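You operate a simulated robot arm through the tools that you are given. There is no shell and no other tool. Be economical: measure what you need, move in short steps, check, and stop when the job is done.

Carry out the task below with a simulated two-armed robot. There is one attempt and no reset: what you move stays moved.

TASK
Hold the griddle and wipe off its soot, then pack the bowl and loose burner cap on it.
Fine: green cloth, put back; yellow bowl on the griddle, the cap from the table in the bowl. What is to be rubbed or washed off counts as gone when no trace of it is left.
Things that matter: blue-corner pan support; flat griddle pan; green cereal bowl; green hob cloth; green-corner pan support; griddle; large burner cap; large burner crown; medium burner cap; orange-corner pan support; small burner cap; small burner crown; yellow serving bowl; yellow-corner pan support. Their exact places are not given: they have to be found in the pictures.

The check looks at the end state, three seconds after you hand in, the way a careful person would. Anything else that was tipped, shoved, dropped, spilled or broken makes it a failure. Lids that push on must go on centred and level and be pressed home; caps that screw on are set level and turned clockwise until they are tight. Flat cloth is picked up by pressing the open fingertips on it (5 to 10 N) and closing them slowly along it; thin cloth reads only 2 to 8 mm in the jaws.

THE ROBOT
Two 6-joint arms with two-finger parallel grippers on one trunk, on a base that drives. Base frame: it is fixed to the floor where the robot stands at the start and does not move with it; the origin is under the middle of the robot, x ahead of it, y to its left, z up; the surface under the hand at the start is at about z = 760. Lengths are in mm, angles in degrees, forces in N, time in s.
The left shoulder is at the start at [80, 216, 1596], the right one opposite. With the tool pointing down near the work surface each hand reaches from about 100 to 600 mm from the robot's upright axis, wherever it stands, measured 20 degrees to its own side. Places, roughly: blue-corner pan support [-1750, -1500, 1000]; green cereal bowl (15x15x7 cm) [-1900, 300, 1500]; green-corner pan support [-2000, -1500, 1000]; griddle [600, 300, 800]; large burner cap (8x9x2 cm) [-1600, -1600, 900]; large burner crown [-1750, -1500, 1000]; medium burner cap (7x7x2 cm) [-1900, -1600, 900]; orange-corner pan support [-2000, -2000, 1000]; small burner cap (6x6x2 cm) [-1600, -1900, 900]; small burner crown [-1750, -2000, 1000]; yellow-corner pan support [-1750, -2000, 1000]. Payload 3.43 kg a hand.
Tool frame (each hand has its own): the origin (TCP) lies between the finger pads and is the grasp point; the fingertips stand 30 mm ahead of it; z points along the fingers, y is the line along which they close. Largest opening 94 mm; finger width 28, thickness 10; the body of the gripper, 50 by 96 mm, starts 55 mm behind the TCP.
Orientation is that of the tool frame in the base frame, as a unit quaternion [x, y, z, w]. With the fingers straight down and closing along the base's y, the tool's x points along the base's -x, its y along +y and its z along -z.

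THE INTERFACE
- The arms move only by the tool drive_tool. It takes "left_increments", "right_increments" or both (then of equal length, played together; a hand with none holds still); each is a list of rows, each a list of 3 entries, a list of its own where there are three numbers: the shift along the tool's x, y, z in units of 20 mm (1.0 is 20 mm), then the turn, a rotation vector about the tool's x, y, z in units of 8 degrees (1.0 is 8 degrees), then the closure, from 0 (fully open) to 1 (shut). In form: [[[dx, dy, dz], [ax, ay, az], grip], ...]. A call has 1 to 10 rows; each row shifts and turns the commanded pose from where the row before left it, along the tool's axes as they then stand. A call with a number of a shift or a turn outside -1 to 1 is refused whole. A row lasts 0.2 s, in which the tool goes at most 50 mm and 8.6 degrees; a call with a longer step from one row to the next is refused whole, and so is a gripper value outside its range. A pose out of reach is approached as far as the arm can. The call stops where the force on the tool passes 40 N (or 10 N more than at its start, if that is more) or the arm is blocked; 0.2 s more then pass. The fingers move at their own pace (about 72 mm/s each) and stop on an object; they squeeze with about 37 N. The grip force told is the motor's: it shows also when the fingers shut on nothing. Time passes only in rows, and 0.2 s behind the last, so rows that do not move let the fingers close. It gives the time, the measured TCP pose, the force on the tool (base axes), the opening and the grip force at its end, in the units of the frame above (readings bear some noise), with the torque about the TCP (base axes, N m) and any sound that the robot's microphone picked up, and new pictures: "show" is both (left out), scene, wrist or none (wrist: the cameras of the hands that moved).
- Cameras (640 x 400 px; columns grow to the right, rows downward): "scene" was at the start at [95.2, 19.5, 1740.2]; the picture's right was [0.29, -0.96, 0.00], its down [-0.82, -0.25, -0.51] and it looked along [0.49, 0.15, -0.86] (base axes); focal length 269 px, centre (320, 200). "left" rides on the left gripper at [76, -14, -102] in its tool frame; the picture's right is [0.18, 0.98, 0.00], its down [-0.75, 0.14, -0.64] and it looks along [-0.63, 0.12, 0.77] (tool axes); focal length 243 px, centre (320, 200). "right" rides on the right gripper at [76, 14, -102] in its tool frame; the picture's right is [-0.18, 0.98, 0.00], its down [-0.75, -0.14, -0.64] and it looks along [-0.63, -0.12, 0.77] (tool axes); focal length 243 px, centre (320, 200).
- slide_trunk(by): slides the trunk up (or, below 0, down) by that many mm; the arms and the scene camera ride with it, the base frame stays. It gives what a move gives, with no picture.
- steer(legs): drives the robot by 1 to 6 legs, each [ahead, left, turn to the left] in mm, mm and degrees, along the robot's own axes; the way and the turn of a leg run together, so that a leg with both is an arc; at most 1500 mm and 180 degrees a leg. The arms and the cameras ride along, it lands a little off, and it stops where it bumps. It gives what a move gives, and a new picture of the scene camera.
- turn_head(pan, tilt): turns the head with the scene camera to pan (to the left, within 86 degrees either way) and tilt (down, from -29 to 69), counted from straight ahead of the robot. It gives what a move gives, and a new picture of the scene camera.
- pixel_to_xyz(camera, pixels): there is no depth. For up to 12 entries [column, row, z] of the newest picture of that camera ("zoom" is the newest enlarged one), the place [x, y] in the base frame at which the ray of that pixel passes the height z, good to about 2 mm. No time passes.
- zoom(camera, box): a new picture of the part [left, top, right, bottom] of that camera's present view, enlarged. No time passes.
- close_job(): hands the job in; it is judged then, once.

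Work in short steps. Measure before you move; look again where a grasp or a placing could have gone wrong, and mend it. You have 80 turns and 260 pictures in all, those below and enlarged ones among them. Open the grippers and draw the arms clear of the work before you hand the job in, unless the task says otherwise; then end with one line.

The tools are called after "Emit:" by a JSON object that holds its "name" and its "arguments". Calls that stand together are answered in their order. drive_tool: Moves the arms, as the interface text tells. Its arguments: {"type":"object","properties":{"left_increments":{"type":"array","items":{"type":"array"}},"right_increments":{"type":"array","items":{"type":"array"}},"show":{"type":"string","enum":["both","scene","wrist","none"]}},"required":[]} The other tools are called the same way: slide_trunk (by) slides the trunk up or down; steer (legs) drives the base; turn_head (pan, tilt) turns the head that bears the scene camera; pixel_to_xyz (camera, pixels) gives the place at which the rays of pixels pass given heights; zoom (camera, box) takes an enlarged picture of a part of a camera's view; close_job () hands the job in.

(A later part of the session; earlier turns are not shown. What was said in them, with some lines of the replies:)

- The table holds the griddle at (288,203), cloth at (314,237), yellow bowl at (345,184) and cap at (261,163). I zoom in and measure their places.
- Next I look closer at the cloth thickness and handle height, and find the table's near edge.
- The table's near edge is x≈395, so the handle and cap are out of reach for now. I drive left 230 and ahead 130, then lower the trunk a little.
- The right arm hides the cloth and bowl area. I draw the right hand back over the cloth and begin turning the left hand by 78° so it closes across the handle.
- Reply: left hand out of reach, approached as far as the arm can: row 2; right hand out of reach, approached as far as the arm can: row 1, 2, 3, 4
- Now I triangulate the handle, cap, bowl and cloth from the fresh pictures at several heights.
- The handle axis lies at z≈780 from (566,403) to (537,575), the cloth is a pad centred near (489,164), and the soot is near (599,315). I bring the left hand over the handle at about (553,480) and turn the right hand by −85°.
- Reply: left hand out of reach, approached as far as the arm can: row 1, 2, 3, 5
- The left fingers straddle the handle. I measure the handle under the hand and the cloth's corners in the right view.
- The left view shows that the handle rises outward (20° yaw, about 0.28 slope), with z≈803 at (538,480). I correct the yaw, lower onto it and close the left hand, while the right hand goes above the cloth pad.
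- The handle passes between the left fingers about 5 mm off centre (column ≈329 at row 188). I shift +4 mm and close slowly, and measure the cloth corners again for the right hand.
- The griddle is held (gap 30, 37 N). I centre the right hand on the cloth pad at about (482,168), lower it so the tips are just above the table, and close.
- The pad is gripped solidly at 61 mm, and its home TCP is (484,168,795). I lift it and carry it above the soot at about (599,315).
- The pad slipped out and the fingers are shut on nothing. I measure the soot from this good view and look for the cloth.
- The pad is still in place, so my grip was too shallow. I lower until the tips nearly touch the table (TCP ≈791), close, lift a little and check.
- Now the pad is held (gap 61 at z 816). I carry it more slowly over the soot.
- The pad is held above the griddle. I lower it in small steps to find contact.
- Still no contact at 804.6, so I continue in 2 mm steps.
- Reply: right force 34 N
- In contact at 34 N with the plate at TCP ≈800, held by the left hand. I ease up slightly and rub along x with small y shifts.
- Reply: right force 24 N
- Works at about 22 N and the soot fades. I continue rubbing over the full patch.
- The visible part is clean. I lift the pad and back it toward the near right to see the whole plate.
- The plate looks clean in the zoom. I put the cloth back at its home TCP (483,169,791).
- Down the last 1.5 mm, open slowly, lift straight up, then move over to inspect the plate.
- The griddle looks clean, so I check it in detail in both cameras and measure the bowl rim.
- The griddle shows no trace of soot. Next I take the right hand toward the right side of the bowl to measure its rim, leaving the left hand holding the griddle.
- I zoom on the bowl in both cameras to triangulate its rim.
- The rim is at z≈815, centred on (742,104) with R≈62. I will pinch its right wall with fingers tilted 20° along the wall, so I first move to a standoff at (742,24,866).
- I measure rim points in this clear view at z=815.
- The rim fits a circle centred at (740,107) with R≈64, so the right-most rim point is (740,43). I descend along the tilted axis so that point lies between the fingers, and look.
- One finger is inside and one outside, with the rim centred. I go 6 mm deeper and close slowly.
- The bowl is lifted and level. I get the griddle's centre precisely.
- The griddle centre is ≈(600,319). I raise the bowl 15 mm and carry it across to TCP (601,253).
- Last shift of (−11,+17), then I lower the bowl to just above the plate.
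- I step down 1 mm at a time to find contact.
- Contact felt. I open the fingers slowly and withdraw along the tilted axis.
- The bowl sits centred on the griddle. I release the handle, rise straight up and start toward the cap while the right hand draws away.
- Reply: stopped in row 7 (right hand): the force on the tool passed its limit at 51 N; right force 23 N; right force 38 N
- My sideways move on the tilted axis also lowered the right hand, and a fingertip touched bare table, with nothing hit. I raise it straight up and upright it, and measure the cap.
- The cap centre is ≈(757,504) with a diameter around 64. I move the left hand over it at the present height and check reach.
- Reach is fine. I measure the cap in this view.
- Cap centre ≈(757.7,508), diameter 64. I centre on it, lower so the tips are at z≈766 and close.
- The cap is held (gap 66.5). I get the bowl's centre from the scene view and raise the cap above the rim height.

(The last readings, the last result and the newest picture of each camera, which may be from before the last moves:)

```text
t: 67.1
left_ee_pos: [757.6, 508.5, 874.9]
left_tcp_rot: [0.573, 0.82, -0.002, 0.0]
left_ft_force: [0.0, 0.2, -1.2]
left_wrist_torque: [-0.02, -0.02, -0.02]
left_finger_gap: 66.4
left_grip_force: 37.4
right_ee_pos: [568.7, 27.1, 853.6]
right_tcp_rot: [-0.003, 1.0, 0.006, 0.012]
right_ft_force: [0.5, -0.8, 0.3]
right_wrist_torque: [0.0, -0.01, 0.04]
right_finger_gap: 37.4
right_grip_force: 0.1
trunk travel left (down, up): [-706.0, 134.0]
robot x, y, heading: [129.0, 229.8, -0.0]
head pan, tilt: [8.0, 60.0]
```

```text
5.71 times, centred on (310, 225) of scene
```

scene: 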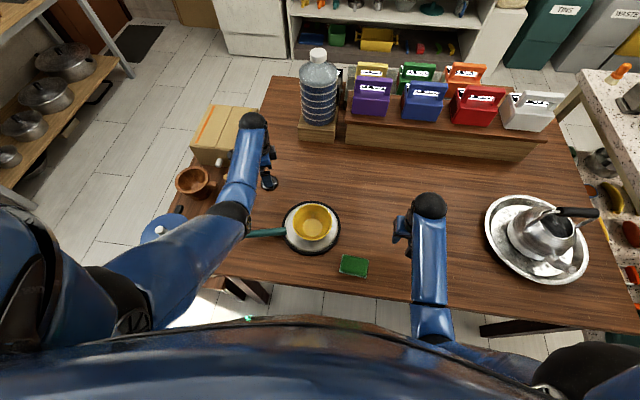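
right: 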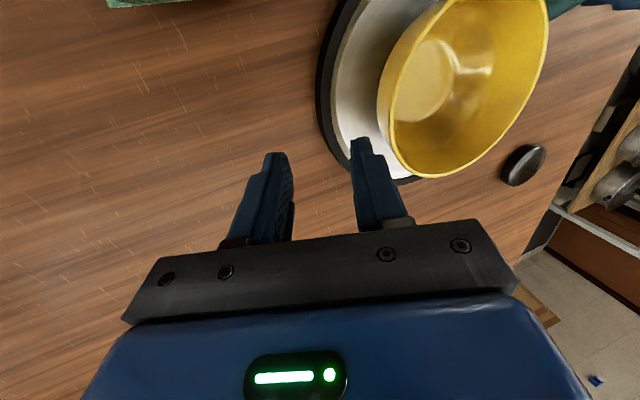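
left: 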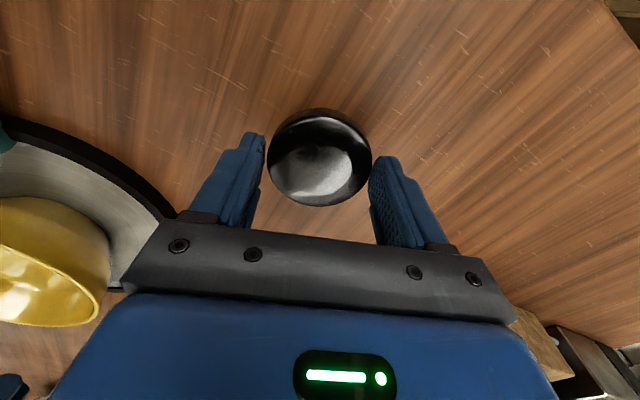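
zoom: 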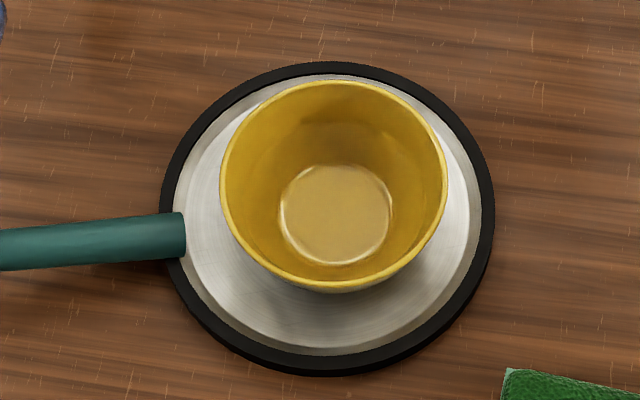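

The bowl centre is ≈(596,313). I carry the cap at z≈875 to TCP (597,309).

Emit:
{"name": "drive_tool", "arguments": {"left_increments": [[[-0.474, -0.781, 0], [0, 0, 0], 1], [[-0.474, -0.781, 0], [0, 0, 0], 1], [[-0.474, -0.781, 0], [0, 0, 0], 1], [[-0.474, -0.781, 0], [0, 0, 0], 1], [[-0.474, -0.781, 0], [0, 0, 0], 1], [[-0.474, -0.781, 0], [0, 0, 0], 1], [[-0.474, -0.781, 0], [0, 0, 0], 1], [[0, 0, 0], [0, 0, 0], 1]], "show": "none"}}

Emit:
{"name": "drive_tool", "arguments": {"left_increments": [[[-0.474, -0.781, 0], [0, 0, 0], 1], [[-0.474, -0.781, 0], [0, 0, 0], 1], [[-0.474, -0.781, 0], [0, 0, 0], 1], [[-0.474, -0.781, 0], [0, 0, 0], 1], [[-0.474, -0.781, 0], [0, 0, 0], 1], [[-0.474, -0.781, 0], [0, 0, 0], 1], [[-0.474, -0.781, 0], [0, 0, 0], 1], [[0, 0, 0], [0, 0, 0], 1]]}}

```text
t: 68.9
left_ee_pos: [677.4, 408.3, 874.3]
left_tcp_rot: [0.573, 0.819, -0.001, -0.001]
left_ft_force: [1.0, 0.0, -1.2]
left_wrist_torque: [-0.01, -0.04, 0.0]
left_finger_gap: 66.1
left_grip_force: 36.9
right_ee_pos: [567.8, 26.9, 851.5]
right_tcp_rot: [-0.003, 1.0, 0.005, 0.012]
right_ft_force: [-0.3, 0.1, -0.1]
right_wrist_torque: [0.01, -0.02, -0.01]
right_finger_gap: 37.3
right_grip_force: 0.0
trunk travel left (down, up): [-706.0, 134.0]
robot x, y, heading: [133.0, 229.3, 0.3]
head pan, tilt: [8.0, 60.0]
```

```text
t: 70.7
left_ee_pos: [597.3, 307.7, 873.3]
left_tcp_rot: [0.574, 0.819, -0.001, 0.0]
left_ft_force: [0.2, 0.4, -0.9]
left_wrist_torque: [0.01, 0.0, -0.01]
left_finger_gap: 66.5
left_grip_force: 37.2
right_ee_pos: [567.8, 27.6, 852.1]
right_tcp_rot: [-0.003, 1.0, 0.005, 0.013]
right_ft_force: [0.3, 0.7, -0.4]
right_wrist_torque: [0.03, 0.01, 0.03]
right_finger_gap: 37.5
right_grip_force: 0.1
trunk travel left (down, up): [-706.0, 134.0]
robot x, y, heading: [127.3, 228.5, -0.1]
head pan, tilt: [8.0, 60.0]
```

scene: 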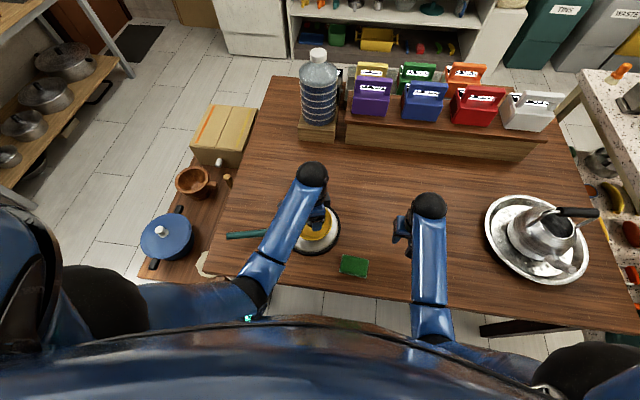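
left: 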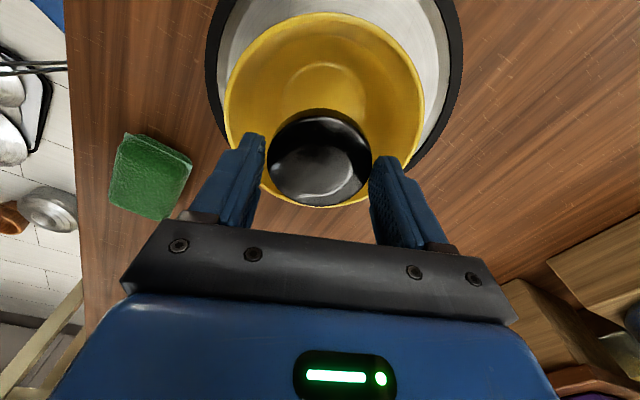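

I check the bowl rim centre from the left camera.

Emit:
{"name": "pixel_to_xyz", "arguments": {"camera": "left", "pixels": [[225, 112, 824], [425, 112, 824], [327, 12, 824], [315, 206, 824], [323, 92, 773]]}}

```text
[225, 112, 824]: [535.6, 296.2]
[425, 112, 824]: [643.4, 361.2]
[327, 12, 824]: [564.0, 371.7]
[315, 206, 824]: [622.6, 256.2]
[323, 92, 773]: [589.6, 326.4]
```

Aligned within about 2 mm. I lower the cap into the bowl, first 44 mm, then in small steps.

Emit:
{"name": "drive_tool", "arguments": {"left_increments": [[[0.1, 0, 0.7], [0, 0, 0], 1], [[0, 0, 0.7], [0, 0, 0], 1], [[0, 0, 0.5], [0, 0, 0], 1], [[0, 0, 0.3], [0, 0, 0], 1], [[0, 0, 0], [0, 0, 0], 1]], "show": "wrist"}}

```text
t: 71.9
left_ee_pos: [597.1, 310.4, 831.0]
left_tcp_rot: [0.574, 0.819, -0.001, -0.001]
left_ft_force: [0.8, 0.3, 2.6]
left_wrist_torque: [-0.04, 0.11, 0.02]
left_finger_gap: 66.7
left_grip_force: 36.8
right_ee_pos: [567.5, 27.1, 852.3]
right_tcp_rot: [-0.002, 1.0, 0.005, 0.012]
right_ft_force: [-0.6, 0.0, -0.6]
right_wrist_torque: [0.02, -0.02, -0.02]
right_finger_gap: 38.0
right_grip_force: 0.2
trunk travel left (down, up): [-706.0, 134.0]
robot x, y, heading: [125.6, 228.5, 0.1]
head pan, tilt: [8.0, 60.0]
```

left: 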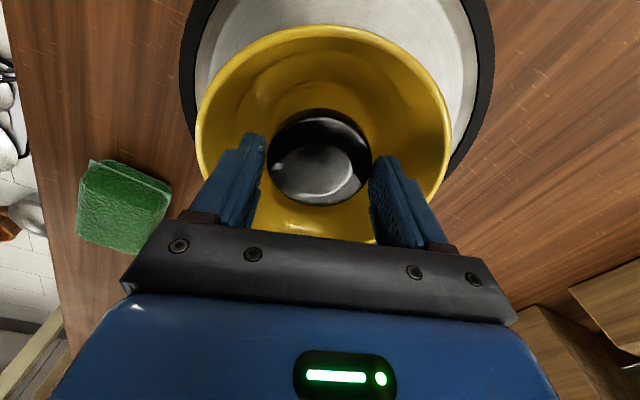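

The fingertips already touch the conical wall at TCP 831 (2.6 N), with the cap about 20 mm above the floor. I rise 4 mm and open just enough for the cap to drop level and centre itself, then withdraw straight up.

Emit:
{"name": "drive_tool", "arguments": {"left_increments": [[[0, 0, -0.2], [0, 0, 0], 1], [[0, 0, 0], [0, 0, 0], 1], [[0, 0, 0], [0, 0, 0], 0.23], [[0, 0, 0], [0, 0, 0], 0.23], [[0, 0, 0], [0, 0, 0], 0.23]], "show": "wrist"}}

```text
t: 73.1
left_ee_pos: [598.8, 310.1, 835.7]
left_tcp_rot: [0.574, 0.819, 0.0, 0.0]
left_ft_force: [-0.9, -0.3, 1.1]
left_wrist_torque: [-0.04, 0.01, -0.02]
left_finger_gap: 71.6
left_grip_force: 0.1
right_ee_pos: [568.4, 27.2, 853.0]
right_tcp_rot: [-0.004, 1.0, 0.005, 0.012]
right_ft_force: [-0.2, 0.7, 0.4]
right_wrist_torque: [-0.01, 0.02, -0.02]
right_finger_gap: 37.6
right_grip_force: 0.0
trunk travel left (down, up): [-706.0, 134.0]
robot x, y, heading: [124.8, 227.2, 0.1]
head pan, tilt: [8.0, 60.0]
```

left: 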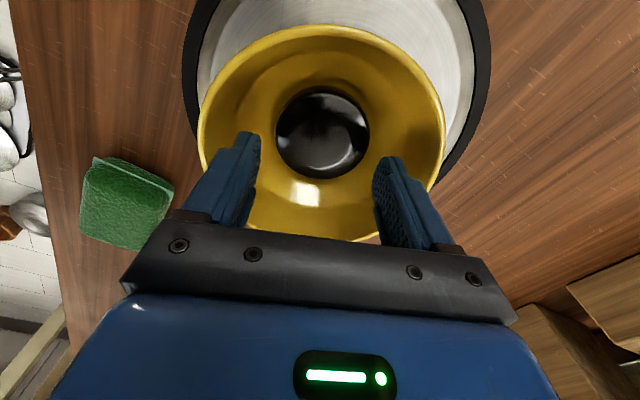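

The cap lies level in the bowl. I raise the left hand straight up and draw it back clear.

Emit:
{"name": "drive_tool", "arguments": {"left_increments": [[[0, 0, -0.6], [0, 0, 0], 0.23], [[0, 0, -0.9], [0, 0, 0], 0.23], [[0, 0, -0.9], [0, 0, 0], 0.23], [[0.5, 0, 0], [0, 0, 0], 0], [[1, 0, 0], [0, 0, 0], 0], [[1, 0, 0], [0, 0, 0], 0], [[1, 0, 0], [0, 0, 0], 0], [[1, -0.5, 0], [0, 0, 0], 0], [[1, -0.8, 0], [0, 0, 0], 0], [[1, -0.8, 0], [0, 0, 0], 0]], "right_increments": [[[0, 0, 0], [0, 0, 0], 0], [[0, 0, 0], [0, 0, 0], 0], [[0.5, 0, 0], [0, 0, 0], 0], [[1, 0, 0], [0, 0, 0], 0], [[1, 0, 0], [0, 0, 0], 0], [[1, 0, 0], [0, 0, 0], 0], [[0, 0, 0], [0, 0, 0], 0], [[0, 0, 0], [0, 0, 0], 0], [[0, 0, 0], [0, 0, 0], 0], [[0, 0, 0], [0, 0, 0], 0]], "show": "scene"}}

Emit:
{"name": "zoom", "arguments": {"camera": "scene", "box": [240, 180, 400, 280]}}

```text
t: 75.3
left_ee_pos: [514.0, 419.0, 883.9]
left_tcp_rot: [0.574, 0.819, 0.001, 0.0]
left_ft_force: [-0.6, -0.4, -0.5]
left_wrist_torque: [0.03, -0.01, 0.01]
left_finger_gap: 93.9
left_grip_force: 0.0
right_ee_pos: [497.5, 26.9, 849.1]
right_tcp_rot: [-0.003, 1.0, 0.005, 0.012]
right_ft_force: [-0.8, -0.4, 0.1]
right_wrist_torque: [0.01, 0.02, -0.01]
right_finger_gap: 94.1
right_grip_force: 0.0
trunk travel left (down, up): [-706.0, 134.0]
robot x, y, heading: [127.7, 227.6, 0.2]
head pan, tilt: [8.0, 60.0]
```

scene: 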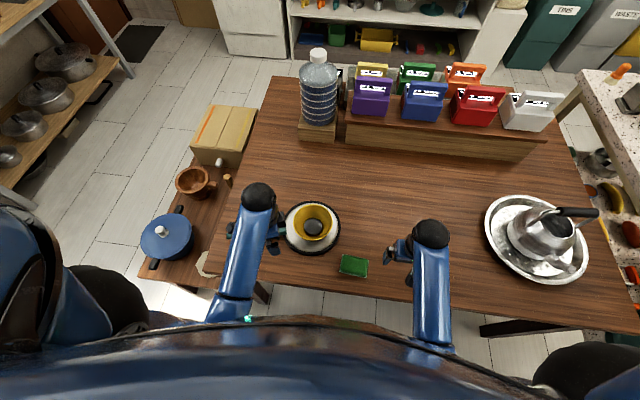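

```text
4.00 times, centred on (320, 230) of scene
```

zoom: 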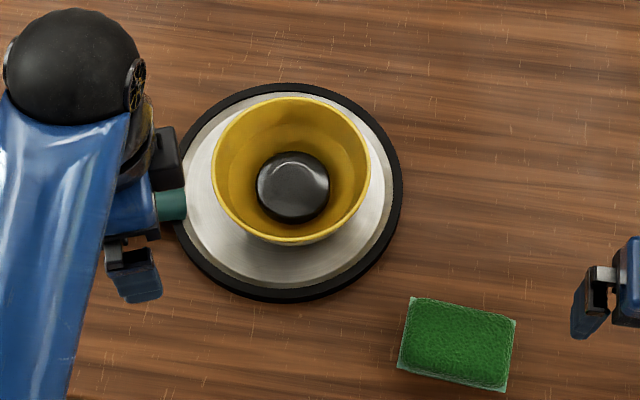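

Everything is in place. I draw the left hand further back off the handle before handing in.

Emit:
{"name": "drive_tool", "arguments": {"left_increments": [[[0.8, -0.6, 0], [0, 0, 0], 0], [[0.8, -0.6, 0], [0, 0, 0], 0], [[0.8, -0.6, 0], [0, 0, 0], 0], [[0.8, -0.6, 0], [0, 0, 0], 0], [[0.8, -0.6, 0], [0, 0, 0], 0], [[0.8, -0.6, 0], [0, 0, 0], 0], [[0, 0, 0], [0, 0, 0], 0]], "show": "scene"}}

Emit:
{"name": "zoom", "arguments": {"camera": "scene", "box": [200, 170, 380, 285]}}

```text
t: 76.9
left_ee_pos: [412.5, 485.0, 881.7]
left_tcp_rot: [0.574, 0.819, -0.001, 0.0]
left_ft_force: [0.1, -0.9, 0.5]
left_wrist_torque: [0.0, 0.02, 0.04]
left_finger_gap: 93.8
left_grip_force: 0.1
right_ee_pos: [497.8, 26.6, 849.7]
right_tcp_rot: [-0.002, 1.0, 0.006, 0.012]
right_ft_force: [-0.2, 0.1, -0.5]
right_wrist_torque: [-0.01, -0.02, -0.03]
right_finger_gap: 93.9
right_grip_force: 0.1
trunk travel left (down, up): [-706.0, 134.0]
robot x, y, heading: [127.2, 226.8, 0.3]
head pan, tilt: [8.0, 60.0]
```

scene: 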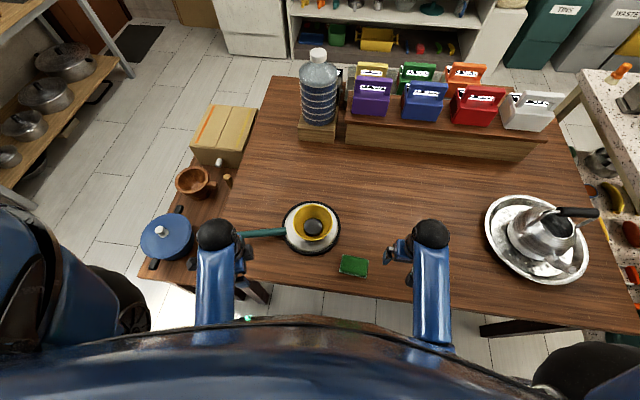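

```text
3.48 times, centred on (290, 228) of scene
```

zoom: 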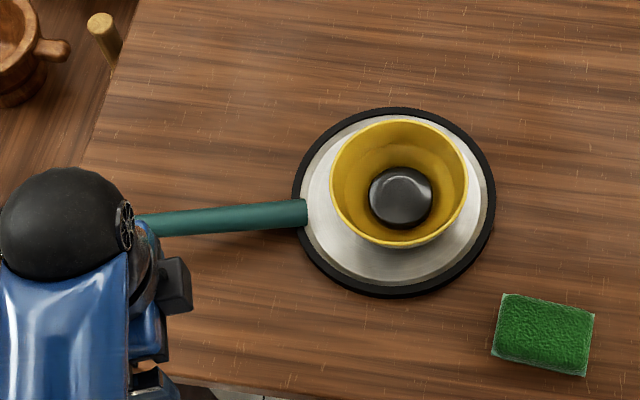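

The griddle is clean, the bowl and cap are on it, the cloth is back at its place, and both arms are clear with the grippers open. I hand in.

Emit:
{"name": "close_job", "arguments": {}}

```text
The job is handed in.
```

I handed the job in. The griddle shows no trace of soot, the yellow bowl sits on it with the table's cap level inside, and the green cloth is back in its place. Two slips: the cap dropped about 20 mm into the bowl on release, and a right fingertip once touched bare table without hitting anything.
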